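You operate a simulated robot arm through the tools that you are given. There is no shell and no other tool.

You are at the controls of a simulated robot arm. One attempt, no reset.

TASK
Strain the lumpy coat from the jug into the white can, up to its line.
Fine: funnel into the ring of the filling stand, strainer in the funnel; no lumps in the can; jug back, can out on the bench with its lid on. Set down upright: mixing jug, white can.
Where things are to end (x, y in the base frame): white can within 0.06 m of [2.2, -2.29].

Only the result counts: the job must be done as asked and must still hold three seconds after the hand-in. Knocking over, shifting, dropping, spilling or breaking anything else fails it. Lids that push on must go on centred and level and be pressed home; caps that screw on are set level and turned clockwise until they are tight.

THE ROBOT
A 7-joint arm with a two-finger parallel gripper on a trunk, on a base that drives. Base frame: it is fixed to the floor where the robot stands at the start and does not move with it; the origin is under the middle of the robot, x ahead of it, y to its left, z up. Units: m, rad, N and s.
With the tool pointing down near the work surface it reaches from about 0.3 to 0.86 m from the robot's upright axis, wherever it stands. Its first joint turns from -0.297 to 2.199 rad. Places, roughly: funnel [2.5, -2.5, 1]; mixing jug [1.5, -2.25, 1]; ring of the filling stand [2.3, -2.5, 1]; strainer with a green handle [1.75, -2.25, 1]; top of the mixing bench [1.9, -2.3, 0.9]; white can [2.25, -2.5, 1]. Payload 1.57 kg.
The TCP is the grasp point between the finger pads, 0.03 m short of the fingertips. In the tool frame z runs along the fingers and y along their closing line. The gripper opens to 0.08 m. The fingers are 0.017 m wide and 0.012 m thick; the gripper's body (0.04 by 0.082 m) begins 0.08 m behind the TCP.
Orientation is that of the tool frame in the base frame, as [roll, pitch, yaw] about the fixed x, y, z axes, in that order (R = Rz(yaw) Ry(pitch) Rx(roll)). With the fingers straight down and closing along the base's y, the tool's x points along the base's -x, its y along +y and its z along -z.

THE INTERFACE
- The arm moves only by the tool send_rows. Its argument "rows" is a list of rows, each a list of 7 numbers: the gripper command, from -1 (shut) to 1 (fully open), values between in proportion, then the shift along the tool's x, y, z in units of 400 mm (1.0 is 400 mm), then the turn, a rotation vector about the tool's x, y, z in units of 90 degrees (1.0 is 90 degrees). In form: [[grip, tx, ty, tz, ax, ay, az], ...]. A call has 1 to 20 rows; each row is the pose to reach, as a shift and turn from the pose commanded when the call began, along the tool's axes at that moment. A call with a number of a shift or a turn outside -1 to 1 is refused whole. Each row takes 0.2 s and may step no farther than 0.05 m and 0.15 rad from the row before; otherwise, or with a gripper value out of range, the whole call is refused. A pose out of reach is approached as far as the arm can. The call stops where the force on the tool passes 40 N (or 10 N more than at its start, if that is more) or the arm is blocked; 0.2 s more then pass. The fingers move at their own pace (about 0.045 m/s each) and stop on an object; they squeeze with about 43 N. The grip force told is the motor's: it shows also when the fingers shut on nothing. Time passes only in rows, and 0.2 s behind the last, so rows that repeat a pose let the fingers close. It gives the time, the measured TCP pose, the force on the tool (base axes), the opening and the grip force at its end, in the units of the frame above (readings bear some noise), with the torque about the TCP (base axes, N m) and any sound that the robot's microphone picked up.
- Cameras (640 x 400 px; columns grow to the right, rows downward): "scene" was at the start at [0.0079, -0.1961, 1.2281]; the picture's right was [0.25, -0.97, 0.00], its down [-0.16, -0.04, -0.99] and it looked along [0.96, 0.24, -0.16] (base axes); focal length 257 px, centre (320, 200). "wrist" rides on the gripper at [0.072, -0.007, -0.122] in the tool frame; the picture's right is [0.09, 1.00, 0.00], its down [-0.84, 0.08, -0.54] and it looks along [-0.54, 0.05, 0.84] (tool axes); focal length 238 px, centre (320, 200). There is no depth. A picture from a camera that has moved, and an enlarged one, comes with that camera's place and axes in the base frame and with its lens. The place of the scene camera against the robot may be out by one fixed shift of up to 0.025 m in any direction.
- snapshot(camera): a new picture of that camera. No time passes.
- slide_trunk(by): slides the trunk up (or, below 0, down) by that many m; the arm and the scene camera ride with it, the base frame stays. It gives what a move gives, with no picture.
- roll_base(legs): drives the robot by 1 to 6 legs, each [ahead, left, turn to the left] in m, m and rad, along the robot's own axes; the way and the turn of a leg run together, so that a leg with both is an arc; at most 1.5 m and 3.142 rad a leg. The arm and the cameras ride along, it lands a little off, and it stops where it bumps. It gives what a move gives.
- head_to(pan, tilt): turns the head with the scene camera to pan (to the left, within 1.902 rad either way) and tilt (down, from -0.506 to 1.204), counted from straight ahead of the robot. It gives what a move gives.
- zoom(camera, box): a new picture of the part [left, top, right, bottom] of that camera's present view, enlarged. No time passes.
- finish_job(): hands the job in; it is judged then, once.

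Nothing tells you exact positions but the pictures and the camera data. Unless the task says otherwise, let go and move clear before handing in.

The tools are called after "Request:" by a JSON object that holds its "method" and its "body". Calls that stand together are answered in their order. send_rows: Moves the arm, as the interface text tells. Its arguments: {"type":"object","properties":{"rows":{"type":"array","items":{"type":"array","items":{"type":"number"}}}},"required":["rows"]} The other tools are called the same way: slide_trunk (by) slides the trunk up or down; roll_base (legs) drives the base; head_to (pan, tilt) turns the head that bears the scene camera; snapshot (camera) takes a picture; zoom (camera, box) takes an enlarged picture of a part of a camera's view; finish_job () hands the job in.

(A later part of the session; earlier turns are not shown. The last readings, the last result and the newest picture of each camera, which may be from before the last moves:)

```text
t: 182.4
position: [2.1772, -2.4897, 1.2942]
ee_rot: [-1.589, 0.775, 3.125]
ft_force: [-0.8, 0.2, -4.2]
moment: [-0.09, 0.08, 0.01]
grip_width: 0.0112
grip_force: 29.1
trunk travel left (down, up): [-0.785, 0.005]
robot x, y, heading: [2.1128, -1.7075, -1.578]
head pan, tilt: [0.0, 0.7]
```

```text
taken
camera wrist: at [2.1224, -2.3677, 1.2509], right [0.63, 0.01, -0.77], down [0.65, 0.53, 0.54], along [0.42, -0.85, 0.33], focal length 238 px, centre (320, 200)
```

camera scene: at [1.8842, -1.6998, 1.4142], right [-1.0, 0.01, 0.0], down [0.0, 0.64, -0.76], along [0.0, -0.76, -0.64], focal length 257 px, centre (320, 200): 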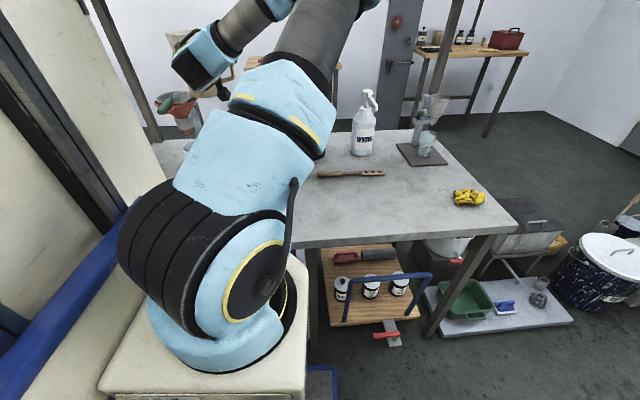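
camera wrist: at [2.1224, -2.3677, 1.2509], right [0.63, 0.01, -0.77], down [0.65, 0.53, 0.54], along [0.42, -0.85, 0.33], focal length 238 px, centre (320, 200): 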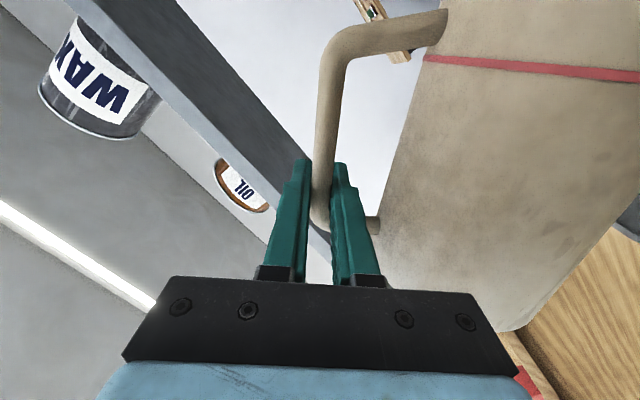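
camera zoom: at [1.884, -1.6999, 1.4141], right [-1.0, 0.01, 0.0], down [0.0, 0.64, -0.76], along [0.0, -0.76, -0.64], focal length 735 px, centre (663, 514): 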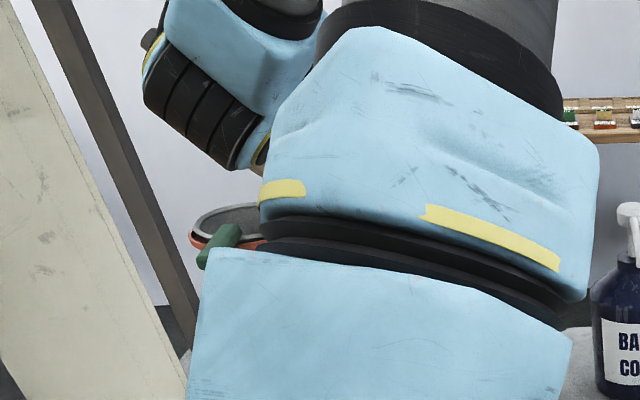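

Request:
{"method": "send_rows", "body": {"rows": [[-1, -0.03, 0.01, 0, 0, 0, -0.083], [-1, -0.062, 0.0195, 0, 0, 0, -0.167], [-1, -0.062, 0.0195, 0, 0, 0, -0.167]]}}

Request:
{"method": "snapshot", "body": {"camera": "wrist"}}

Request:
{"method": "snapshot", "body": {"camera": "scene"}}

```text
t: 183.2
position: [2.2006, -2.491, 1.3074]
ee_rot: [-1.585, 0.517, 3.129]
ft_force: [0.5, -0.9, -4.5]
moment: [-0.02, -0.01, 0.01]
grip_width: 0.011
grip_force: 28.6
trunk travel left (down, up): [-0.785, 0.005]
robot x, y, heading: [2.1174, -1.7044, -1.577]
head pan, tilt: [0.0, 0.7]
```

```text
taken
camera wrist: at [2.1359, -2.368, 1.2793], right [0.41, 0.01, -0.91], down [0.77, 0.53, 0.35], along [0.49, -0.85, 0.21], focal length 238 px, centre (320, 200)
```

wrist: 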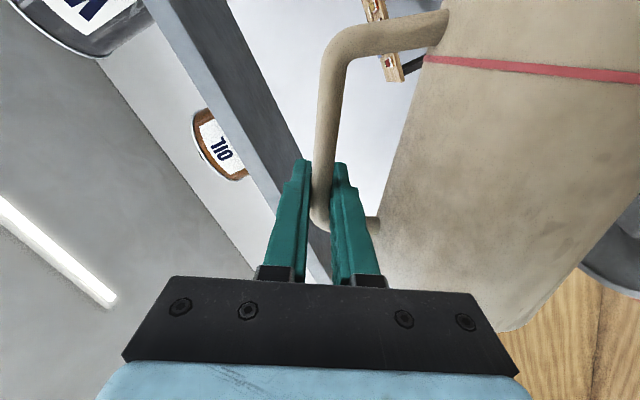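

```text
taken
camera scene: at [1.8842, -1.6999, 1.4142], right [-1.0, 0.01, 0.0], down [0.0, 0.64, -0.76], along [0.0, -0.76, -0.64], focal length 257 px, centre (320, 200)
```

scene: 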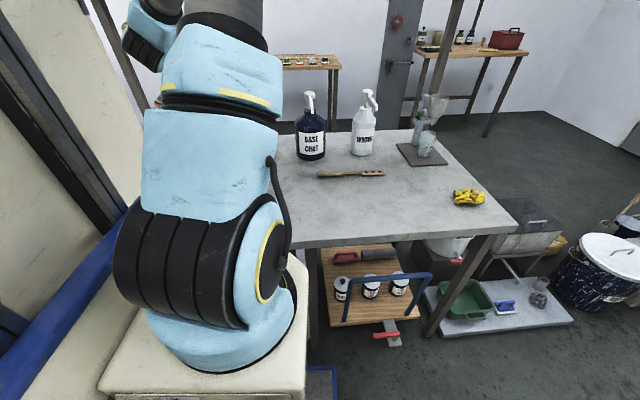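

Geometry puts the spout lip now at about (2.31, 1.19), just above the strainer's centre. I'll roll on slowly, watching the jug's weight and listening for sound.

Request:
{"method": "send_rows", "body": {"rows": [[-1, -0.02, 0.003, 0, 0, 0, -0.033], [-1, -0.04, 0.006, 0, 0, 0, -0.0667], [-1, -0.04, 0.006, 0, 0, 0, -0.0667], [-1, -0.04, 0.006, 0, 0, 0, -0.0667], [-1, -0.04, 0.006, 0, 0, 0, -0.0667]]}}

Request:
{"method": "snapshot", "body": {"camera": "wrist"}}

```text
t: 184.4
position: [2.2161, -2.49, 1.313]
ee_rot: [-1.582, 0.411, 3.131]
ft_force: [-0.6, 0.1, -4.2]
moment: [-0.04, -0.09, 0.01]
grip_width: 0.011
grip_force: 28.9
trunk travel left (down, up): [-0.785, 0.005]
robot x, y, heading: [2.1141, -1.7042, -1.578]
head pan, tilt: [0.0, 0.7]
```

```text
taken
camera wrist: at [2.1481, -2.3675, 1.2919], right [0.31, 0.01, -0.95], down [0.8, 0.54, 0.27], along [0.51, -0.84, 0.16], focal length 238 px, centre (320, 200)
```

wrist: 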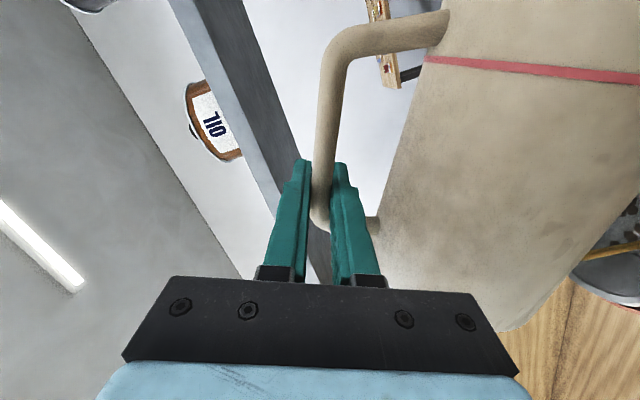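

A thin amber stream and lumps are already visible in the bowl at the right edge. Zoom.

Request:
{"method": "zoom", "body": {"camera": "wrist", "box": [520, 160, 640, 340]}}

Request:
{"method": "send_rows", "body": {"rows": [[-1, 0, 0, 0, 0, 0, 0]]}}

Request:
{"method": "send_rows", "body": {"rows": [[-1, 0, 0, 0, 0, 0, 0]]}}

Request:
{"method": "zoom", "body": {"camera": "wrist", "box": [520, 160, 640, 340]}}

```text
2.22 times, centred on (580, 250) of wrist
camera zoom: at [2.1481, -2.3675, 1.2919], right [0.31, 0.01, -0.95], down [0.8, 0.54, 0.27], along [0.51, -0.84, 0.16], focal length 530 px, centre (-258, 89)
```

zoom: 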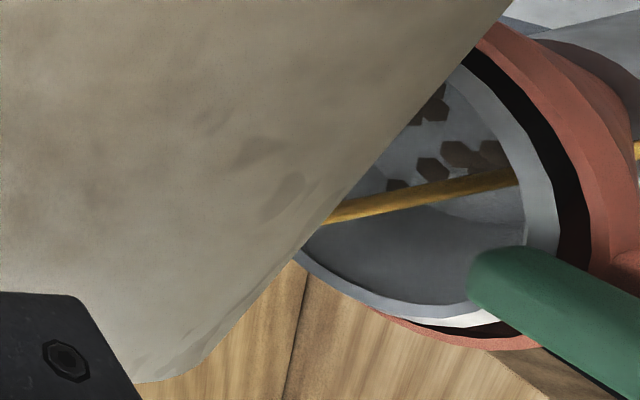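

```text
t: 184.8
position: [2.2142, -2.4897, 1.3139]
ee_rot: [-1.582, 0.41, 3.13]
ft_force: [0.4, -0.3, -3.6]
moment: [-0.04, -0.03, -0.02]
grip_width: 0.011
grip_force: 28.7
trunk travel left (down, up): [-0.785, 0.005]
robot x, y, heading: [2.1168, -1.7097, -1.575]
head pan, tilt: [0.0, 0.7]
```

```text
t: 185.2
position: [2.2146, -2.4902, 1.3132]
ee_rot: [-1.584, 0.412, 3.131]
ft_force: [-0.1, -0.4, -4.0]
moment: [0.01, -0.07, 0.03]
grip_width: 0.0109
grip_force: 28.6
trunk travel left (down, up): [-0.785, 0.005]
robot x, y, heading: [2.1166, -1.7068, -1.577]
head pan, tilt: [0.0, 0.7]
```

```text
2.22 times, centred on (580, 250) of wrist
camera zoom: at [2.1481, -2.3675, 1.2918], right [0.31, 0.01, -0.95], down [0.8, 0.54, 0.27], along [0.51, -0.84, 0.16], focal length 530 px, centre (-258, 89)
```

zoom: 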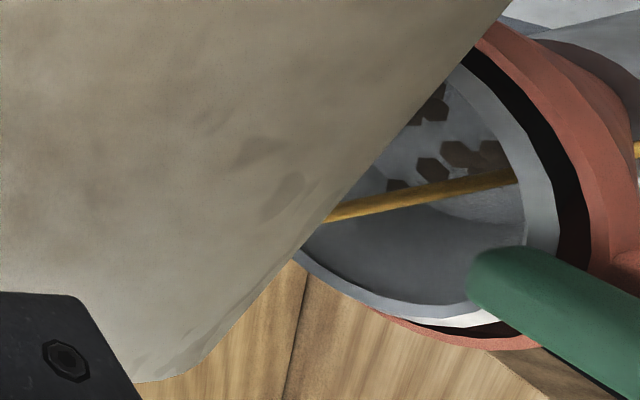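

The stream falls cleanly into the strainer and lumps stay on the mesh. I'll hold this tilt and let it run.

Request:
{"method": "send_rows", "body": {"rows": [[-1, 0, 0, 0, 0, 0, 0], [-1, 0, 0, 0, 0, 0, 0], [-1, 0, 0, 0, 0, 0, 0], [-1, 0, 0, 0, 0, 0, 0], [-1, 0, 0, 0, 0, 0, 0], [-1, 0, 0, 0, 0, 0, 0], [-1, 0, 0, 0, 0, 0, 0], [-1, 0, 0, 0, 0, 0, 0], [-1, 0, 0, 0, 0, 0, 0], [-1, 0, 0, 0, 0, 0, 0]]}}

Request:
{"method": "zoom", "body": {"camera": "wrist", "box": [520, 160, 640, 340]}}

Request:
{"method": "snapshot", "body": {"camera": "scene"}}

```text
t: 187.4
position: [2.2148, -2.4901, 1.3129]
ee_rot: [-1.584, 0.412, 3.132]
ft_force: [0.1, -0.3, -2.5]
moment: [-0.02, -0.01, 0.01]
grip_width: 0.0107
grip_force: 28.5
trunk travel left (down, up): [-0.785, 0.005]
robot x, y, heading: [2.1148, -1.7073, -1.572]
head pan, tilt: [0.0, 0.7]
```

```text
2.22 times, centred on (580, 250) of wrist
camera zoom: at [2.1481, -2.3675, 1.2918], right [0.31, 0.01, -0.95], down [0.8, 0.54, 0.27], along [0.51, -0.84, 0.16], focal length 530 px, centre (-258, 89)
```

zoom: 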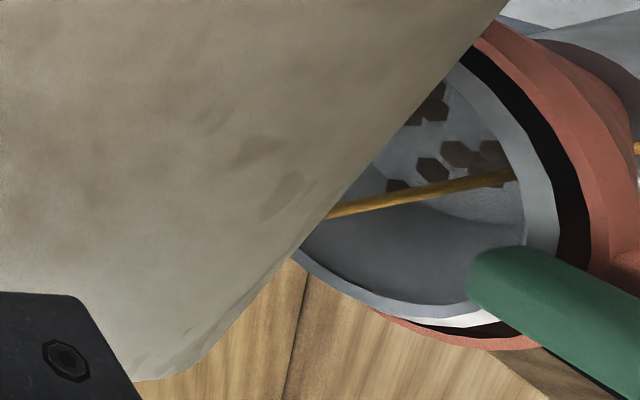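

```text
taken
camera scene: at [1.8842, -1.6999, 1.4142], right [-1.0, 0.01, 0.0], down [0.0, 0.64, -0.76], along [0.0, -0.76, -0.64], focal length 257 px, centre (320, 200)
```

scene: 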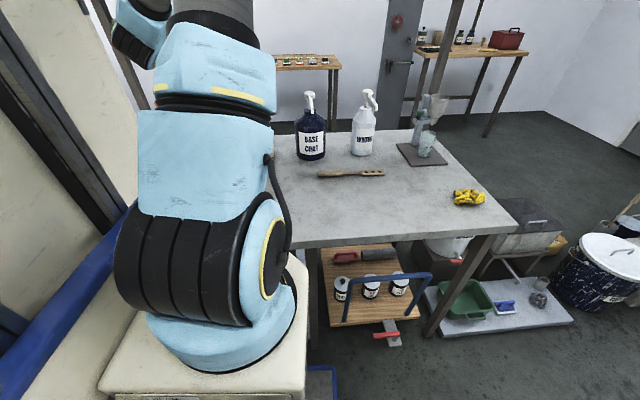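

Request:
{"method": "send_rows", "body": {"rows": [[-1, 0, 0, 0, 0, 0, 0]]}}

Request:
{"method": "send_rows", "body": {"rows": [[-1, 0, 0, 0, 0, 0, 0]]}}

Request:
{"method": "send_rows", "body": {"rows": [[-1, 0, 0, 0, 0, 0, 0]]}}

Request:
{"method": "zoom", "body": {"camera": "wrist", "box": [520, 160, 640, 340]}}

```text
t: 187.8
position: [2.214, -2.4906, 1.313]
ee_rot: [-1.584, 0.411, 3.131]
ft_force: [0.1, 0.2, -4.0]
moment: [-0.02, -0.03, 0.01]
grip_width: 0.011
grip_force: 28.8
trunk travel left (down, up): [-0.785, 0.005]
robot x, y, heading: [2.1134, -1.7061, -1.579]
head pan, tilt: [0.0, 0.7]
```

```text
t: 188.2
position: [2.215, -2.4905, 1.3126]
ee_rot: [-1.583, 0.412, 3.131]
ft_force: [0.1, -0.6, -3.8]
moment: [-0.05, -0.02, 0.0]
grip_width: 0.0112
grip_force: 28.9
trunk travel left (down, up): [-0.785, 0.005]
robot x, y, heading: [2.1161, -1.7028, -1.573]
head pan, tilt: [0.0, 0.7]
```

```text
t: 188.7
position: [2.2154, -2.4896, 1.3124]
ee_rot: [-1.585, 0.412, 3.132]
ft_force: [-0.4, -0.4, -3.1]
moment: [-0.02, -0.03, 0.0]
grip_width: 0.0109
grip_force: 28.8
trunk travel left (down, up): [-0.785, 0.005]
robot x, y, heading: [2.1165, -1.7047, -1.576]
head pan, tilt: [0.0, 0.7]
```

```text
2.22 times, centred on (580, 250) of wrist
camera zoom: at [2.1481, -2.3675, 1.2918], right [0.31, 0.01, -0.95], down [0.8, 0.54, 0.27], along [0.51, -0.84, 0.16], focal length 530 px, centre (-258, 89)
```

zoom: 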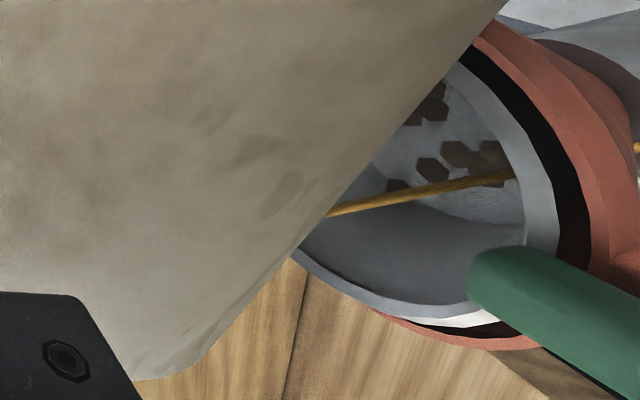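

Request:
{"method": "send_rows", "body": {"rows": [[-1, 0, 0, 0, 0, 0, 0], [-1, 0, 0, 0, 0, 0, 0], [-1, 0, 0, 0, 0, 0, 0], [-1, 0, 0, 0, 0, 0, 0], [-1, 0, 0, 0, 0, 0, 0], [-1, 0, 0, 0, 0, 0, 0], [-1, 0, 0, 0, 0, 0, 0], [-1, 0, 0, 0, 0, 0, 0], [-1, 0, 0, 0, 0, 0, 0], [-1, 0, 0, 0, 0, 0, 0], [-1, 0, 0, 0, 0, 0, 0], [-1, 0, 0, 0, 0, 0, 0], [-1, 0, 0, 0, 0, 0, 0], [-1, 0, 0, 0, 0, 0, 0], [-1, 0, 0, 0, 0, 0, 0]]}}

Request:
{"method": "zoom", "body": {"camera": "wrist", "box": [520, 160, 640, 340]}}

```text
t: 191.8
position: [2.2151, -2.4913, 1.3124]
ee_rot: [-1.583, 0.412, 3.132]
ft_force: [0.1, -0.3, -4.0]
moment: [-0.01, -0.05, 0.01]
grip_width: 0.011
grip_force: 28.8
trunk travel left (down, up): [-0.785, 0.005]
robot x, y, heading: [2.1183, -1.7058, -1.574]
head pan, tilt: [0.0, 0.7]
```

```text
2.22 times, centred on (580, 250) of wrist
camera zoom: at [2.1481, -2.3675, 1.2918], right [0.31, 0.01, -0.95], down [0.8, 0.54, 0.27], along [0.51, -0.84, 0.16], focal length 530 px, centre (-258, 89)
```

zoom: 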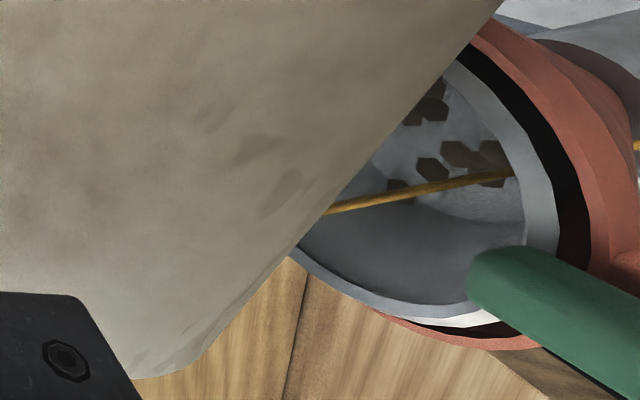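

Still a thin stream. Tilt a few degrees further.

Request:
{"method": "send_rows", "body": {"rows": [[-1, -0.017, -0.002, 0, 0, 0, -0.02], [-1, -0.0345, -0.004, 0, 0, 0, -0.04], [-1, -0.0345, -0.004, 0, 0, 0, -0.04], [-1, -0.0345, -0.004, 0, 0, 0, -0.04], [-1, -0.0345, -0.004, 0, 0, 0, -0.04], [-1, -0.0345, -0.004, 0, 0, 0, -0.04], [-1, -0.0345, -0.004, 0, 0, 0, -0.04], [-1, -0.0345, -0.004, 0, 0, 0, -0.04]]}}

Request:
{"method": "zoom", "body": {"camera": "wrist", "box": [520, 160, 640, 340]}}

```text
t: 193.7
position: [2.2271, -2.4904, 1.3202]
ee_rot: [-1.582, 0.348, 3.133]
ft_force: [0.7, 0.1, -3.4]
moment: [-0.03, -0.08, 0.0]
grip_width: 0.0111
grip_force: 28.6
trunk travel left (down, up): [-0.785, 0.005]
robot x, y, heading: [2.1121, -1.7074, -1.576]
head pan, tilt: [0.0, 0.7]
```

```text
2.22 times, centred on (580, 250) of wrist
camera zoom: at [2.1591, -2.3679, 1.3028], right [0.25, 0.01, -0.97], down [0.82, 0.54, 0.22], along [0.52, -0.84, 0.13], focal length 530 px, centre (-258, 89)
```

zoom: 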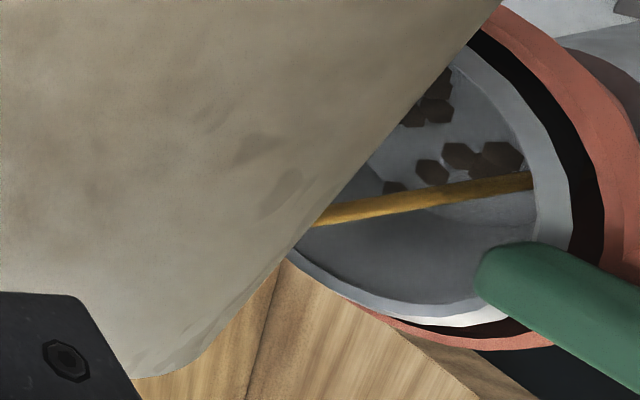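

Request:
{"method": "send_rows", "body": {"rows": [[-1, 0, 0, 0, 0, 0, 0], [-1, 0, 0, 0, 0, 0, 0], [-1, 0, 0, 0, 0, 0, 0], [-1, 0, 0, 0, 0, 0, 0], [-1, 0, 0, 0, 0, 0, 0], [-1, 0, 0, 0, 0, 0, 0]]}}

Request:
{"method": "send_rows", "body": {"rows": [[-1, 0, 0, 0, 0, 0, 0], [-1, 0, 0, 0, 0, 0, 0], [-1, 0, 0, 0, 0, 0, 0], [-1, 0, 0, 0, 0, 0, 0], [-1, 0, 0, 0, 0, 0, 0], [-1, 0, 0, 0, 0, 0, 0]]}}

Request:
{"method": "send_rows", "body": {"rows": [[-1, 0, 0, 0, 0, 0, 0], [-1, 0, 0, 0, 0, 0, 0], [-1, 0, 0, 0, 0, 0, 0]]}}

Request:
{"method": "zoom", "body": {"camera": "wrist", "box": [520, 160, 640, 340]}}

```text
t: 195.1
position: [2.2273, -2.4904, 1.3193]
ee_rot: [-1.583, 0.348, 3.134]
ft_force: [0.3, 0.4, -2.5]
moment: [-0.02, -0.06, 0.0]
grip_width: 0.0111
grip_force: 28.6
trunk travel left (down, up): [-0.785, 0.005]
robot x, y, heading: [2.1138, -1.7051, -1.576]
head pan, tilt: [0.0, 0.7]
```

```text
t: 196.4
position: [2.2262, -2.4907, 1.3196]
ee_rot: [-1.583, 0.35, 3.132]
ft_force: [0.6, 0.6, -3.3]
moment: [-0.01, -0.07, -0.02]
grip_width: 0.011
grip_force: 29.0
trunk travel left (down, up): [-0.785, 0.005]
robot x, y, heading: [2.1183, -1.7098, -1.577]
head pan, tilt: [0.0, 0.7]
```

```text
t: 197.2
position: [2.2271, -2.491, 1.3196]
ee_rot: [-1.584, 0.348, 3.132]
ft_force: [-1.5, 0.0, -3.2]
moment: [-0.01, -0.02, -0.01]
grip_width: 0.0108
grip_force: 28.7
trunk travel left (down, up): [-0.785, 0.005]
robot x, y, heading: [2.1157, -1.7054, -1.576]
head pan, tilt: [0.0, 0.7]
```

```text
2.22 times, centred on (580, 250) of wrist
camera zoom: at [2.159, -2.3679, 1.3028], right [0.25, 0.01, -0.97], down [0.82, 0.54, 0.22], along [0.52, -0.84, 0.13], focal length 530 px, centre (-258, 89)
```

zoom: 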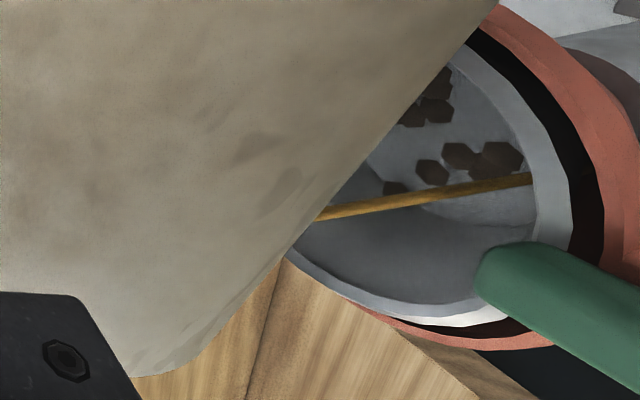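

Request:
{"method": "send_rows", "body": {"rows": [[-1, -0.016, -0.0024, 0, 0, 0, -0.022], [-1, -0.031, -0.0047, 0, 0, 0, -0.044], [-1, -0.031, -0.0047, 0, 0, 0, -0.044], [-1, -0.031, -0.0047, 0, 0, 0, -0.044], [-1, -0.031, -0.0047, 0, 0, 0, -0.044], [-1, -0.031, -0.0047, 0, 0, 0, -0.044], [-1, -0.031, -0.0047, 0, 0, 0, -0.044], [-1, -0.031, -0.0047, 0, 0, 0, -0.044], [-1, -0.031, -0.0047, 0, 0, 0, -0.044], [-1, -0.031, -0.0047, 0, 0, 0, -0.044]]}}

Request:
{"method": "zoom", "body": {"camera": "wrist", "box": [520, 160, 640, 340]}}

Request:
{"method": "send_rows", "body": {"rows": [[-1, 0, 0, 0, 0, 0, 0], [-1, 0, 0, 0, 0, 0, 0], [-1, 0, 0, 0, 0, 0, 0]]}}

Request:
{"method": "send_rows", "body": {"rows": [[-1, 0, 0, 0, 0, 0, 0], [-1, 0, 0, 0, 0, 0, 0], [-1, 0, 0, 0, 0, 0, 0]]}}

Request:
{"method": "send_rows", "body": {"rows": [[-1, 0, 0, 0, 0, 0, 0]]}}

Request:
{"method": "zoom", "body": {"camera": "wrist", "box": [520, 160, 640, 340]}}

```text
t: 199.4
position: [2.2376, -2.4913, 1.3253]
ee_rot: [-1.582, 0.278, 3.134]
ft_force: [0.0, 0.4, -1.5]
moment: [-0.01, -0.06, -0.01]
grip_width: 0.0107
grip_force: 28.6
trunk travel left (down, up): [-0.785, 0.005]
robot x, y, heading: [2.116, -1.7048, -1.577]
head pan, tilt: [0.0, 0.7]
```

```text
2.22 times, centred on (580, 250) of wrist
camera zoom: at [2.1693, -2.3686, 1.3139], right [0.19, 0.01, -0.98], down [0.83, 0.54, 0.16], along [0.53, -0.84, 0.09], focal length 530 px, centre (-258, 89)
```

zoom: 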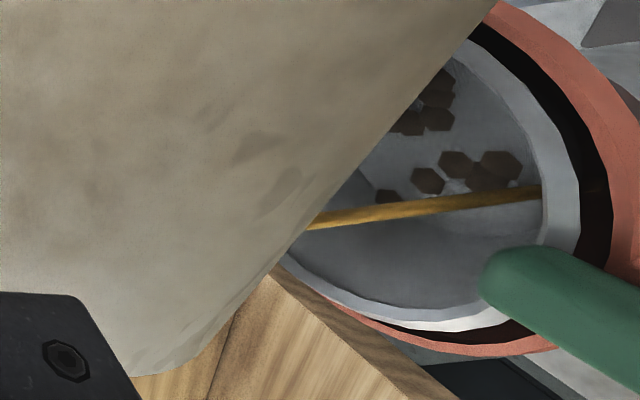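

```text
t: 200.2
position: [2.2384, -2.4911, 1.3258]
ee_rot: [-1.585, 0.28, 3.132]
ft_force: [0.6, 0.7, -2.2]
moment: [-0.01, -0.07, 0.02]
grip_width: 0.0108
grip_force: 28.7
trunk travel left (down, up): [-0.785, 0.005]
robot x, y, heading: [2.119, -1.7092, -1.575]
head pan, tilt: [0.0, 0.7]
```

```text
t: 201.1
position: [2.2382, -2.492, 1.3269]
ee_rot: [-1.584, 0.28, 3.133]
ft_force: [0.1, -0.1, -2.7]
moment: [0.0, -0.07, 0.05]
grip_width: 0.0109
grip_force: 28.3
trunk travel left (down, up): [-0.785, 0.005]
robot x, y, heading: [2.1195, -1.7071, -1.573]
head pan, tilt: [0.0, 0.7]
```

```text
t: 201.4
position: [2.2392, -2.4912, 1.3258]
ee_rot: [-1.584, 0.28, 3.133]
ft_force: [0.4, -0.1, -2.6]
moment: [-0.03, -0.08, 0.01]
grip_width: 0.0109
grip_force: 28.6
trunk travel left (down, up): [-0.785, 0.005]
robot x, y, heading: [2.1166, -1.7087, -1.577]
head pan, tilt: [0.0, 0.7]
```

```text
2.22 times, centred on (580, 250) of wrist
camera zoom: at [2.1693, -2.3686, 1.3139], right [0.19, 0.01, -0.98], down [0.83, 0.54, 0.16], along [0.53, -0.84, 0.09], focal length 530 px, centre (-258, 89)
```

zoom: 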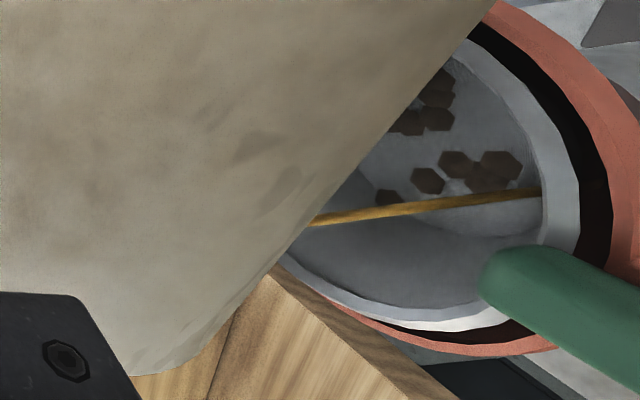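

About 1.5 N has left the jug. I'll stop here, tilt back, and check the level before topping up.

Request:
{"method": "send_rows", "body": {"rows": [[-1, 0.02, 0.003, 0, 0, 0, 0.08], [-1, 0.06, 0.008, 0, 0, 0, 0.16], [-1, 0.11, 0.014, 0, 0, 0, 0.22], [-1, 0.1566, 0.02, 0, 0, 0, 0.267], [-1, 0.1566, 0.02, 0, 0, 0, 0.267]]}}

Request:
{"method": "zoom", "body": {"camera": "wrist", "box": [520, 160, 640, 340]}}

Request:
{"method": "send_rows", "body": {"rows": [[-1, 0, 0, 0, 0, 0, 0]]}}

Request:
{"method": "send_rows", "body": {"rows": [[-1, 0, 0, 0, 0, 0, 0]]}}

Request:
{"method": "send_rows", "body": {"rows": [[-1, 0, 0, 0, 0, 0, 0]]}}

```text
t: 202.7
position: [2.1808, -2.4883, 1.2995]
ee_rot: [-1.586, 0.699, 3.129]
ft_force: [-0.4, -0.3, -2.6]
moment: [0.0, 0.01, 0.0]
grip_width: 0.0106
grip_force: 28.6
trunk travel left (down, up): [-0.785, 0.005]
robot x, y, heading: [2.1167, -1.7091, -1.577]
head pan, tilt: [0.0, 0.7]
```

```text
2.22 times, centred on (580, 250) of wrist
camera zoom: at [2.1229, -2.3663, 1.2598], right [0.57, 0.01, -0.82], down [0.69, 0.53, 0.49], along [0.44, -0.85, 0.3], focal length 530 px, centre (-258, 89)
```

zoom: 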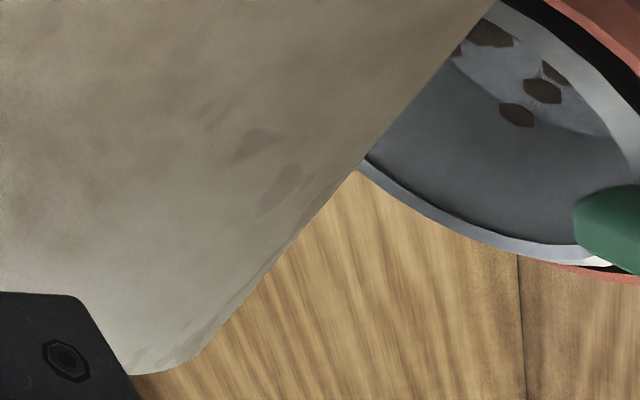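

```text
t: 203.1
position: [2.1804, -2.4887, 1.301]
ee_rot: [-1.587, 0.701, 3.127]
ft_force: [-0.5, -0.4, -1.6]
moment: [-0.05, 0.0, 0.03]
grip_width: 0.0108
grip_force: 28.6
trunk travel left (down, up): [-0.785, 0.005]
robot x, y, heading: [2.1171, -1.706, -1.574]
head pan, tilt: [0.0, 0.7]
```

```text
t: 203.4
position: [2.1803, -2.4901, 1.3001]
ee_rot: [-1.587, 0.697, 3.127]
ft_force: [0.7, 0.6, -2.4]
moment: [0.02, 0.0, 0.0]
grip_width: 0.011
grip_force: 28.6
trunk travel left (down, up): [-0.785, 0.005]
robot x, y, heading: [2.1154, -1.7092, -1.572]
head pan, tilt: [0.0, 0.7]
```

```text
t: 203.8
position: [2.18, -2.4878, 1.2992]
ee_rot: [-1.587, 0.7, 3.128]
ft_force: [-0.1, -0.6, -2.2]
moment: [-0.01, -0.03, 0.02]
grip_width: 0.0107
grip_force: 28.9
trunk travel left (down, up): [-0.785, 0.005]
robot x, y, heading: [2.1188, -1.7077, -1.572]
head pan, tilt: [0.0, 0.7]
```

The flow has stopped. About 1.75 N poured; bring the jug upright and move away from the funnel.

Request:
{"method": "send_rows", "body": {"rows": [[-1, 0.022, -0.005, 0, 0, 0, 0.08], [-1, 0.044, -0.01, 0, 0, 0, 0.16], [-1, 0.066, -0.016, 0, 0, 0, 0.24], [-1, 0.088, -0.021, 0, 0, 0, 0.32], [-1, 0.11, -0.027, 0, 0, 0, 0.4], [-1, 0.132, -0.032, 0, 0, 0, 0.48], [-1, 0.154, -0.038, 0, 0, 0, 0.556]]}}

Request:
{"method": "zoom", "body": {"camera": "scene", "box": [140, 20, 260, 180]}}

Request:
{"method": "send_rows", "body": {"rows": [[-1, 0, 0, 0, 0, 0, 0]]}}

Request:
{"method": "send_rows", "body": {"rows": [[-1, 0, 0, 0, 0, 0, 0]]}}

Request:
{"method": "send_rows", "body": {"rows": [[-1, 0, 0, 0, 0, 0, 0]]}}

```text
t: 205.4
position: [2.1232, -2.4913, 1.2729]
ee_rot: [2.878, 1.558, 1.304]
ft_force: [0.2, -0.3, -1.9]
moment: [-0.03, 0.16, -0.07]
grip_width: 0.0112
grip_force: 28.7
trunk travel left (down, up): [-0.785, 0.005]
robot x, y, heading: [2.1133, -1.7057, -1.577]
head pan, tilt: [0.0, 0.7]
```

```text
2.50 times, centred on (200, 100) of scene
camera zoom: at [1.8845, -1.6997, 1.4142], right [-1.0, 0.01, 0.0], down [0.0, 0.64, -0.76], along [0.0, -0.76, -0.64], focal length 643 px, centre (620, 450)
```

zoom: 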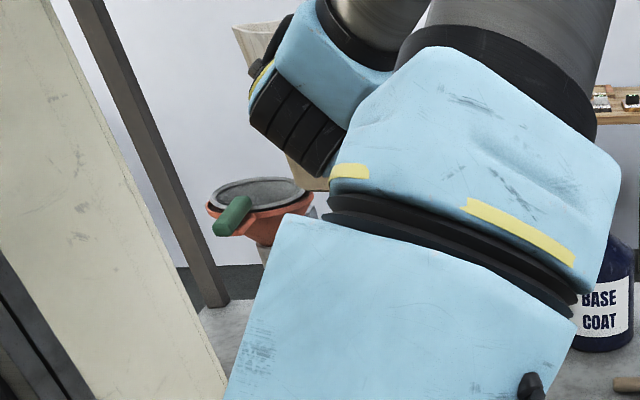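

```text
t: 205.8
position: [2.1243, -2.4906, 1.2723]
ee_rot: [2.966, 1.557, 1.391]
ft_force: [0.1, -0.1, -2.2]
moment: [-0.03, 0.21, -0.01]
grip_width: 0.0109
grip_force: 28.7
trunk travel left (down, up): [-0.785, 0.005]
robot x, y, heading: [2.114, -1.7078, -1.579]
head pan, tilt: [0.0, 0.7]
```

```text
t: 206.2
position: [2.1244, -2.4903, 1.2741]
ee_rot: [3.016, 1.559, 1.44]
ft_force: [0.9, 0.1, -3.0]
moment: [0.0, 0.19, -0.02]
grip_width: 0.0112
grip_force: 29.0
trunk travel left (down, up): [-0.785, 0.005]
robot x, y, heading: [2.1175, -1.7055, -1.573]
head pan, tilt: [0.0, 0.7]
```

```text
t: 206.7
position: [2.1247, -2.4905, 1.2735]
ee_rot: [3.025, 1.559, 1.45]
ft_force: [0.2, -0.2, -2.5]
moment: [-0.02, 0.17, -0.03]
grip_width: 0.0107
grip_force: 28.5
trunk travel left (down, up): [-0.785, 0.005]
robot x, y, heading: [2.1165, -1.7082, -1.572]
head pan, tilt: [0.0, 0.7]
```

Now I'll back off a bit and try to see the can with the scene camera.

Request:
{"method": "roll_base", "body": {"legs": [[-0.3, 0, 0], [0, 0.55, 0]]}}

Request:
{"method": "head_to", "body": {"pan": 0.0, "tilt": 0.6}}

Request:
{"method": "snapshot", "body": {"camera": "scene"}}

```text
t: 211.4
position: [2.6782, -2.1916, 1.2735]
ee_rot: [3.027, 1.558, 1.453]
ft_force: [-0.9, 0.4, -2.4]
moment: [-0.04, 0.19, 0.0]
grip_width: 0.0109
grip_force: 29.1
trunk travel left (down, up): [-0.785, 0.005]
robot x, y, heading: [2.6653, -1.4092, -1.571]
head pan, tilt: [0.0, 0.7]
```

```text
t: 212.1
position: [2.6779, -2.1918, 1.2741]
ee_rot: [3.038, 1.56, 1.466]
ft_force: [0.3, 0.5, -2.7]
moment: [-0.05, 0.18, 0.04]
grip_width: 0.011
grip_force: 29.2
trunk travel left (down, up): [-0.785, 0.005]
robot x, y, heading: [2.6685, -1.4091, -1.574]
head pan, tilt: [0.0, 0.6]
```

```text
taken
camera scene: at [2.4348, -1.4053, 1.4228], right [-1.0, 0.0, 0.0], down [0.0, 0.57, -0.82], along [0.0, -0.82, -0.57], focal length 257 px, centre (320, 200)
```

scene: 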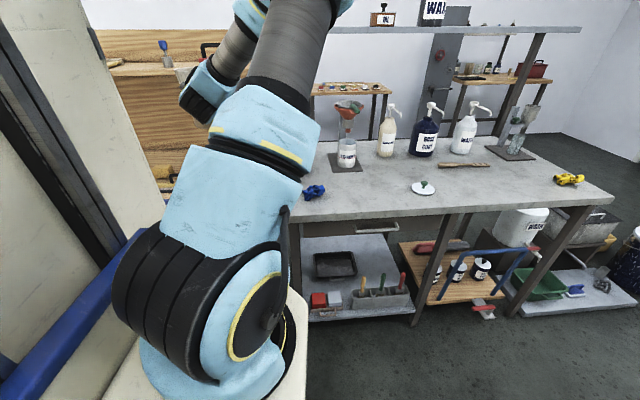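

Request:
{"method": "zoom", "body": {"camera": "scene", "box": [315, 90, 385, 180]}}

Request:
{"method": "zoom", "body": {"camera": "scene", "box": [333, 128, 363, 174]}}

```text
4.44 times, centred on (350, 135) of scene
camera zoom: at [2.4348, -1.4053, 1.4228], right [-1.0, 0.0, 0.0], down [0.0, 0.57, -0.82], along [0.0, -0.82, -0.57], focal length 1143 px, centre (187, 489)
```

zoom: 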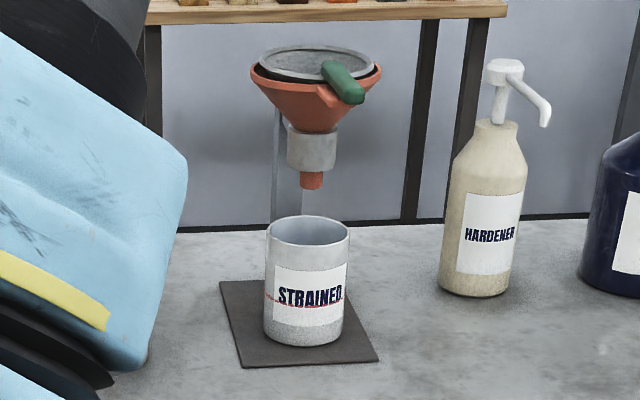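

```text
8.70 times, centred on (348, 151) of scene
camera zoom: at [2.4348, -1.4053, 1.4228], right [-1.0, 0.0, 0.0], down [0.0, 0.57, -0.82], along [0.0, -0.82, -0.57], focal length 2236 px, centre (76, 626)
```

zoom: 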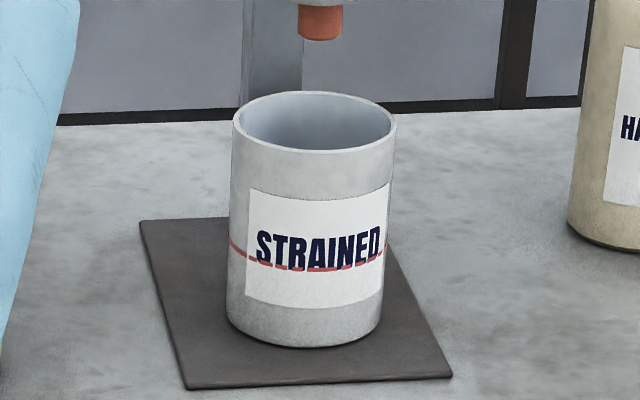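

The can is opaque, so I need the wrist camera to look inside. I'll set the jug down temporarily on the free spot in front of the stand at about (2.20, -2.32).

Request:
{"method": "roll_base", "body": {"legs": [[0, -0.553, 0], [0.129, 0, 0]]}}

Request:
{"method": "head_to", "body": {"pan": 0.0, "tilt": 0.7}}

Request:
{"method": "snapshot", "body": {"camera": "scene"}}

```text
t: 216.2
position: [2.1282, -2.3219, 1.2737]
ee_rot: [3.031, 1.559, 1.465]
ft_force: [-0.1, 0.7, -1.8]
moment: [-0.02, 0.18, -0.01]
grip_width: 0.0109
grip_force: 28.9
trunk travel left (down, up): [-0.785, 0.005]
robot x, y, heading: [2.1122, -1.5387, -1.566]
head pan, tilt: [0.0, 0.6]
```

```text
t: 216.8
position: [2.1273, -2.3212, 1.2728]
ee_rot: [3.039, 1.558, 1.473]
ft_force: [0.7, 0.7, -2.7]
moment: [-0.01, 0.18, 0.01]
grip_width: 0.0113
grip_force: 28.6
trunk travel left (down, up): [-0.785, 0.005]
robot x, y, heading: [2.1155, -1.5356, -1.564]
head pan, tilt: [0.0, 0.7]
```

```text
taken
camera scene: at [1.8819, -1.5324, 1.4142], right [-1.0, 0.0, 0.0], down [0.0, 0.64, -0.77], along [0.0, -0.77, -0.64], focal length 257 px, centre (320, 200)
```

scene: 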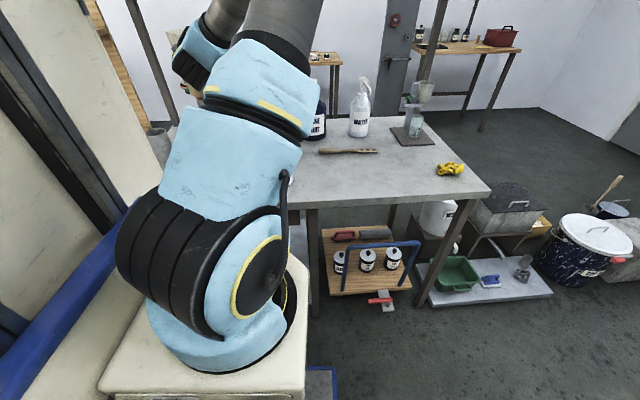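

Request:
{"method": "slide_trunk", "body": {"by": -0.285}}

Request:
{"method": "slide_trunk", "body": {"by": -0.006}}

Request:
{"method": "snapshot", "body": {"camera": "wrist"}}

```text
t: 219.7
position: [2.1289, -2.3215, 0.9897]
ee_rot: [3.035, 1.558, 1.466]
ft_force: [0.2, -0.6, -2.7]
moment: [-0.06, 0.19, -0.01]
grip_width: 0.0108
grip_force: 28.1
trunk travel left (down, up): [-0.5, 0.29]
robot x, y, heading: [2.1131, -1.54, -1.569]
head pan, tilt: [0.0, 0.7]
```

```text
t: 220.3
position: [2.1276, -2.321, 0.9818]
ee_rot: [3.034, 1.559, 1.468]
ft_force: [0.3, -1.0, -2.9]
moment: [-0.02, 0.2, 0.03]
grip_width: 0.0108
grip_force: 28.0
trunk travel left (down, up): [-0.494, 0.296]
robot x, y, heading: [2.115, -1.5365, -1.567]
head pan, tilt: [0.0, 0.7]
```

```text
taken
camera wrist: at [2.1221, -2.1985, 0.912], right [1.0, 0.0, -0.09], down [0.07, 0.53, 0.84], along [0.05, -0.85, 0.53], focal length 238 px, centre (320, 200)
```

wrist: 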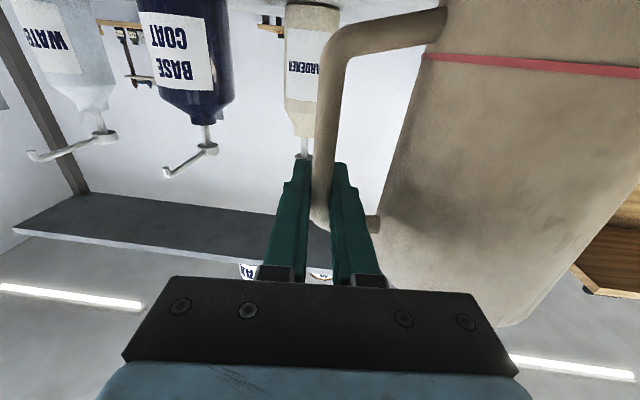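

Request:
{"method": "slide_trunk", "body": {"by": -0.004}}

Request:
{"method": "slide_trunk", "body": {"by": -0.003}}

Request:
{"method": "slide_trunk", "body": {"by": -0.002}}

```text
t: 220.8
position: [2.1279, -2.3222, 0.9796]
ee_rot: [3.035, 1.557, 1.469]
ft_force: [-0.4, 0.4, -1.1]
moment: [0.01, 0.18, 0.0]
grip_width: 0.0108
grip_force: 28.9
trunk travel left (down, up): [-0.49, 0.3]
robot x, y, heading: [2.1134, -1.539, -1.566]
head pan, tilt: [0.0, 0.7]
```

```text
t: 221.3
position: [2.1274, -2.3208, 0.9749]
ee_rot: [3.036, 1.558, 1.466]
ft_force: [-0.1, -0.2, -2.0]
moment: [-0.01, 0.15, -0.01]
grip_width: 0.0109
grip_force: 28.8
trunk travel left (down, up): [-0.487, 0.303]
robot x, y, heading: [2.1163, -1.5348, -1.562]
head pan, tilt: [0.0, 0.7]
```

```text
t: 221.8
position: [2.1274, -2.3218, 0.974]
ee_rot: [3.02, 1.559, 1.452]
ft_force: [-0.4, -0.8, -1.0]
moment: [0.0, 0.05, -0.03]
grip_width: 0.0107
grip_force: 28.4
trunk travel left (down, up): [-0.485, 0.305]
robot x, y, heading: [2.1139, -1.5412, -1.57]
head pan, tilt: [0.0, 0.7]
```

Request:
{"method": "slide_trunk", "body": {"by": -0.002}}

Request:
{"method": "slide_trunk", "body": {"by": -0.001}}

```text
t: 222.4
position: [2.1274, -2.3224, 0.9729]
ee_rot: [2.959, 1.562, 1.389]
ft_force: [-3.4, -2.1, 10.1]
moment: [0.15, -0.09, -0.01]
grip_width: 0.0109
grip_force: 28.9
trunk travel left (down, up): [-0.483, 0.307]
robot x, y, heading: [2.1124, -1.5357, -1.567]
head pan, tilt: [0.0, 0.7]
```

```text
t: 222.9
position: [2.126, -2.3215, 0.9725]
ee_rot: [2.909, 1.563, 1.34]
ft_force: [-6.7, -2.8, 20.1]
moment: [0.15, -0.17, 0.02]
grip_width: 0.0108
grip_force: 29.0
trunk travel left (down, up): [-0.482, 0.308]
robot x, y, heading: [2.1149, -1.5358, -1.571]
head pan, tilt: [0.0, 0.7]
```

Request:
{"method": "slide_trunk", "body": {"by": 0.0015}}

Request:
{"method": "send_rows", "body": {"rows": [[-0.6, 0, 0, 0, 0, 0, 0], [-0.4, 0, 0, 0, 0, 0, 0], [-0.25, 0, 0, 0, 0, 0, 0], [-0.25, 0, 0, 0, 0, 0, 0]]}}

Request:
{"method": "snapshot", "body": {"camera": "wrist"}}

```text
t: 223.4
position: [2.1281, -2.3227, 0.973]
ee_rot: [3.003, 1.561, 1.436]
ft_force: [-5.9, -1.9, 16.4]
moment: [-0.02, -0.09, -0.01]
grip_width: 0.0109
grip_force: 29.3
trunk travel left (down, up): [-0.483, 0.307]
robot x, y, heading: [2.1142, -1.5375, -1.569]
head pan, tilt: [0.0, 0.7]
```

```text
t: 224.4
position: [2.1288, -2.3218, 0.9717]
ee_rot: [3.031, 1.558, 1.463]
ft_force: [0.2, 0.0, 0.0]
moment: [0.0, 0.01, 0.01]
grip_width: 0.0301
grip_force: 0.1
trunk travel left (down, up): [-0.483, 0.307]
robot x, y, heading: [2.114, -1.5363, -1.564]
head pan, tilt: [0.0, 0.7]
```

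```text
taken
camera wrist: at [2.1221, -2.1983, 0.9015], right [1.0, 0.0, -0.09], down [0.07, 0.53, 0.84], along [0.05, -0.85, 0.53], focal length 238 px, centre (320, 200)
```

wrist: 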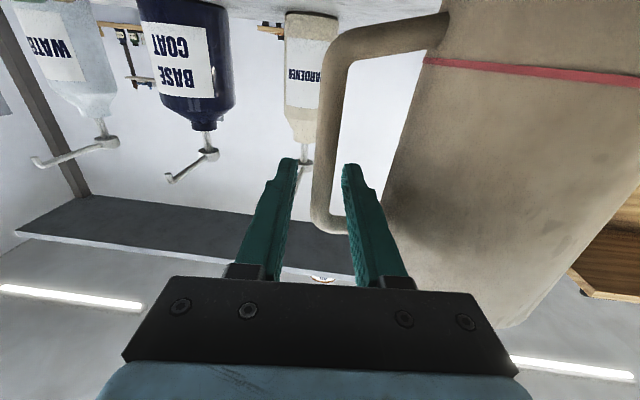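

Jug is standing; back the fingers straight out of the loop.

Request:
{"method": "send_rows", "body": {"rows": [[-0.25, 0, 0, -0.05, 0, 0, 0], [-0.25, 0, 0, -0.1, 0, 0, 0], [-0.25, 0, 0, -0.15, 0, 0, 0], [-0.25, 0, 0, -0.2, 0, 0, 0]]}}

Request:
{"method": "roll_base", "body": {"legs": [[-0.15, 0, 0]]}}

Request:
{"method": "snapshot", "body": {"camera": "wrist"}}

```text
t: 225.4
position: [2.127, -2.2422, 0.9719]
ee_rot: [3.02, 1.559, 1.455]
ft_force: [-0.1, 0.0, -1.1]
moment: [0.01, 0.01, 0.0]
grip_width: 0.0301
grip_force: 0.2
trunk travel left (down, up): [-0.483, 0.307]
robot x, y, heading: [2.1136, -1.5369, -1.568]
head pan, tilt: [0.0, 0.7]
```

```text
t: 226.8
position: [2.1275, -2.0907, 0.9714]
ee_rot: [3.031, 1.558, 1.465]
ft_force: [0.3, 0.1, 0.2]
moment: [0.0, 0.01, 0.0]
grip_width: 0.0302
grip_force: 0.1
trunk travel left (down, up): [-0.483, 0.307]
robot x, y, heading: [2.1091, -1.3864, -1.564]
head pan, tilt: [0.0, 0.7]
```

```text
taken
camera wrist: at [2.1213, -1.9678, 0.902], right [1.0, 0.01, -0.09], down [0.07, 0.53, 0.84], along [0.05, -0.85, 0.53], focal length 238 px, centre (320, 200)
```

wrist: 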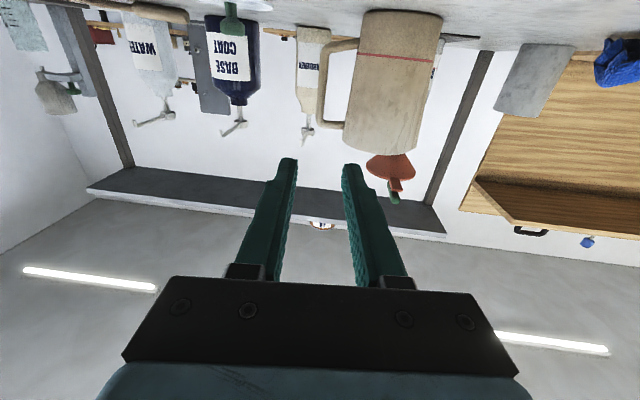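

Request:
{"method": "slide_trunk", "body": {"by": 0.3}}

Request:
{"method": "send_rows", "body": {"rows": [[1, 0, 0, 0, 0, 0.09, 0], [1, 0, 0, 0, 0, 0.18, 0], [1, 0, 0, 0, 0, 0.27, 0], [1, 0, 0, 0, 0, 0.36, 0], [1, 0, 0, 0, 0, 0.45, 0], [1, 0, 0, 0, 0, 0.54, 0], [1, 0, 0, 0, 0, 0.63, 0], [1, 0, 0, 0, 0, 0.72, 0], [1, 0, 0, 0, 0, 0.81, 0], [1, 0, 0, 0, 0, 0.9, 0], [1, 0, 0, 0, 0, 0.985, 0]]}}

Request:
{"method": "roll_base", "body": {"legs": [[0.23, 0.15, 0]]}}

Request:
{"method": "snapshot", "body": {"camera": "wrist"}}

```text
t: 229.8
position: [2.1276, -2.0907, 1.2724]
ee_rot: [3.034, 1.558, 1.468]
ft_force: [0.2, -0.1, -0.2]
moment: [0.01, 0.05, 0.0]
grip_width: 0.0299
grip_force: 0.0
trunk travel left (down, up): [-0.783, 0.007]
robot x, y, heading: [2.1126, -1.3873, -1.565]
head pan, tilt: [0.0, 0.7]
```

```text
t: 232.2
position: [2.126, -2.0897, 1.273]
ee_rot: [3.141, 0.01, 1.576]
ft_force: [0.3, 0.3, 1.0]
moment: [-0.04, -0.01, -0.01]
grip_width: 0.0802
grip_force: 0.1
trunk travel left (down, up): [-0.783, 0.007]
robot x, y, heading: [2.1163, -1.3891, -1.566]
head pan, tilt: [0.0, 0.7]
```

```text
t: 234.1
position: [2.2811, -2.3245, 1.2729]
ee_rot: [3.139, 0.011, 1.579]
ft_force: [-0.2, 0.4, -0.5]
moment: [0.03, 0.04, 0.01]
grip_width: 0.0802
grip_force: 0.0
trunk travel left (down, up): [-0.783, 0.007]
robot x, y, heading: [2.2662, -1.6162, -1.562]
head pan, tilt: [0.0, 0.7]
```

```text
taken
camera wrist: at [2.2744, -2.2508, 1.3942], right [0.99, 0.1, 0.0], down [0.08, -0.83, 0.55], along [0.06, -0.55, -0.83], focal length 238 px, centre (320, 200)
```

wrist: 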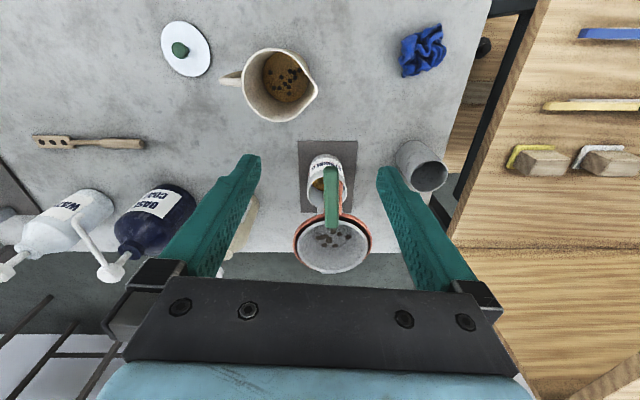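

Request:
{"method": "zoom", "body": {"camera": "wrist", "box": [290, 140, 380, 210]}}

Request:
{"method": "zoom", "body": {"camera": "wrist", "box": [305, 150, 345, 200]}}

Request:
{"method": "zoom", "body": {"camera": "wrist", "box": [210, 30, 340, 140]}}

```text
5.71 times, centred on (335, 175) of wrist
camera zoom: at [2.2744, -2.2508, 1.3942], right [0.99, 0.1, 0.0], down [0.08, -0.83, 0.55], along [0.06, -0.55, -0.83], focal length 1362 px, centre (234, 343)
```

zoom: 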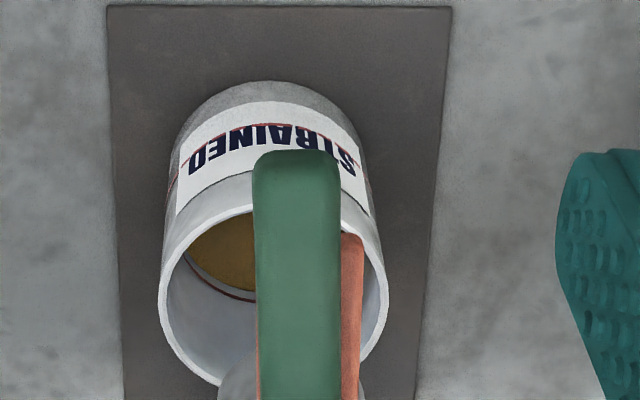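

```text
8.00 times, centred on (325, 175) of wrist
camera zoom: at [2.2744, -2.2508, 1.3942], right [0.99, 0.1, 0.0], down [0.08, -0.83, 0.55], along [0.06, -0.55, -0.83], focal length 1907 px, centre (280, 400)
```

zoom: 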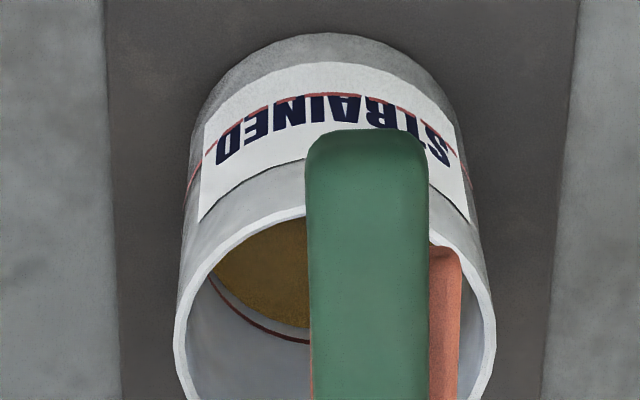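

```text
3.64 times, centred on (275, 85) of wrist
camera zoom: at [2.2744, -2.2508, 1.3942], right [0.99, 0.1, 0.0], down [0.08, -0.83, 0.55], along [0.06, -0.55, -0.83], focal length 867 px, centre (484, 618)
```

zoom: 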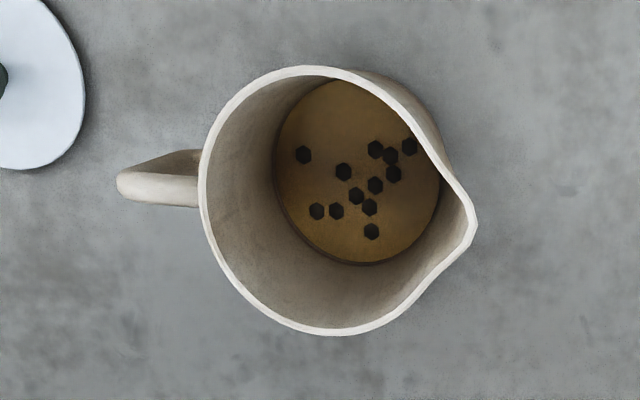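

The can's level is visible: just a little below the red line. Zoom in finer to measure the gap.

Request:
{"method": "zoom", "body": {"camera": "wrist", "box": [312, 172, 332, 196]}}

```text
16.00 times, centred on (322, 184) of wrist
camera zoom: at [2.2744, -2.2508, 1.3942], right [0.99, 0.1, 0.0], down [0.08, -0.83, 0.55], along [0.06, -0.55, -0.83], focal length 3814 px, centre (288, 456)
```

zoom: 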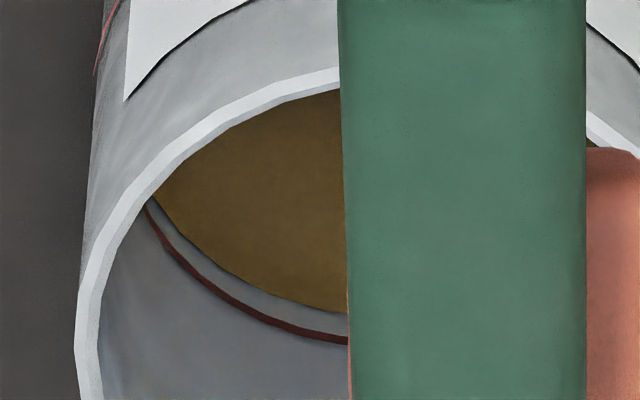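

The level is about 7.5 mm below the line (roughly 80 % full), so a top-up of about 0.35 N is needed. I'll re-grasp the jug by reversing my steps.

Request:
{"method": "roll_base", "body": {"legs": [[-0.23, -0.15, 0]]}}

Request:
{"method": "send_rows", "body": {"rows": [[-0.25, 0, 0, 0, 0, -0.09, 0], [-0.25, 0, 0, 0, 0, -0.18, 0], [-0.25, 0, 0, 0, 0, -0.27, 0], [-0.25, 0, 0, 0, 0, -0.36, 0], [-0.25, 0, 0, 0, 0, -0.45, 0], [-0.25, 0, 0, 0, 0, -0.54, 0], [-0.25, 0, 0, 0, 0, -0.63, 0], [-0.25, 0, 0, 0, 0, -0.72, 0], [-0.25, 0, 0, 0, 0, -0.81, 0], [-0.25, 0, 0, 0, 0, -0.9, 0], [-0.25, 0, 0, 0, 0, -0.99, 0]]}}

Request:
{"method": "slide_trunk", "body": {"by": -0.3}}

Request:
{"method": "snapshot", "body": {"camera": "wrist"}}

```text
t: 236.1
position: [2.124, -2.0936, 1.2746]
ee_rot: [3.141, 0.012, 1.573]
ft_force: [0.2, -0.4, 0.2]
moment: [-0.03, 0.0, 0.02]
grip_width: 0.0801
grip_force: 0.0
trunk travel left (down, up): [-0.783, 0.007]
robot x, y, heading: [2.1094, -1.3935, -1.563]
head pan, tilt: [0.0, 0.7]
```

```text
t: 238.4
position: [2.1251, -2.0931, 1.2735]
ee_rot: [2.238, 1.566, 0.675]
ft_force: [-0.4, -0.4, 0.6]
moment: [0.0, -0.02, 0.02]
grip_width: 0.0303
grip_force: 0.0
trunk travel left (down, up): [-0.783, 0.007]
robot x, y, heading: [2.1127, -1.3877, -1.57]
head pan, tilt: [0.0, 0.7]
```

```text
t: 241.4
position: [2.1247, -2.0932, 0.9718]
ee_rot: [2.823, 1.569, 1.255]
ft_force: [0.4, 0.3, -0.5]
moment: [-0.01, 0.0, -0.02]
grip_width: 0.0301
grip_force: 0.0
trunk travel left (down, up): [-0.483, 0.307]
robot x, y, heading: [2.1145, -1.3919, -1.568]
head pan, tilt: [0.0, 0.7]
```

```text
taken
camera wrist: at [2.1191, -1.9712, 0.9013], right [1.0, 0.0, -0.09], down [0.07, 0.54, 0.84], along [0.05, -0.84, 0.54], focal length 238 px, centre (320, 200)
```

wrist: 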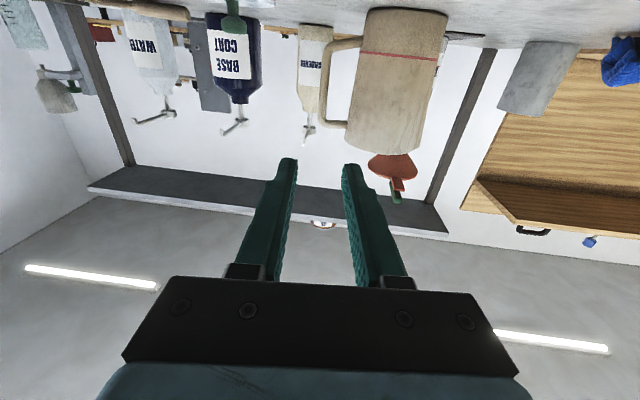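

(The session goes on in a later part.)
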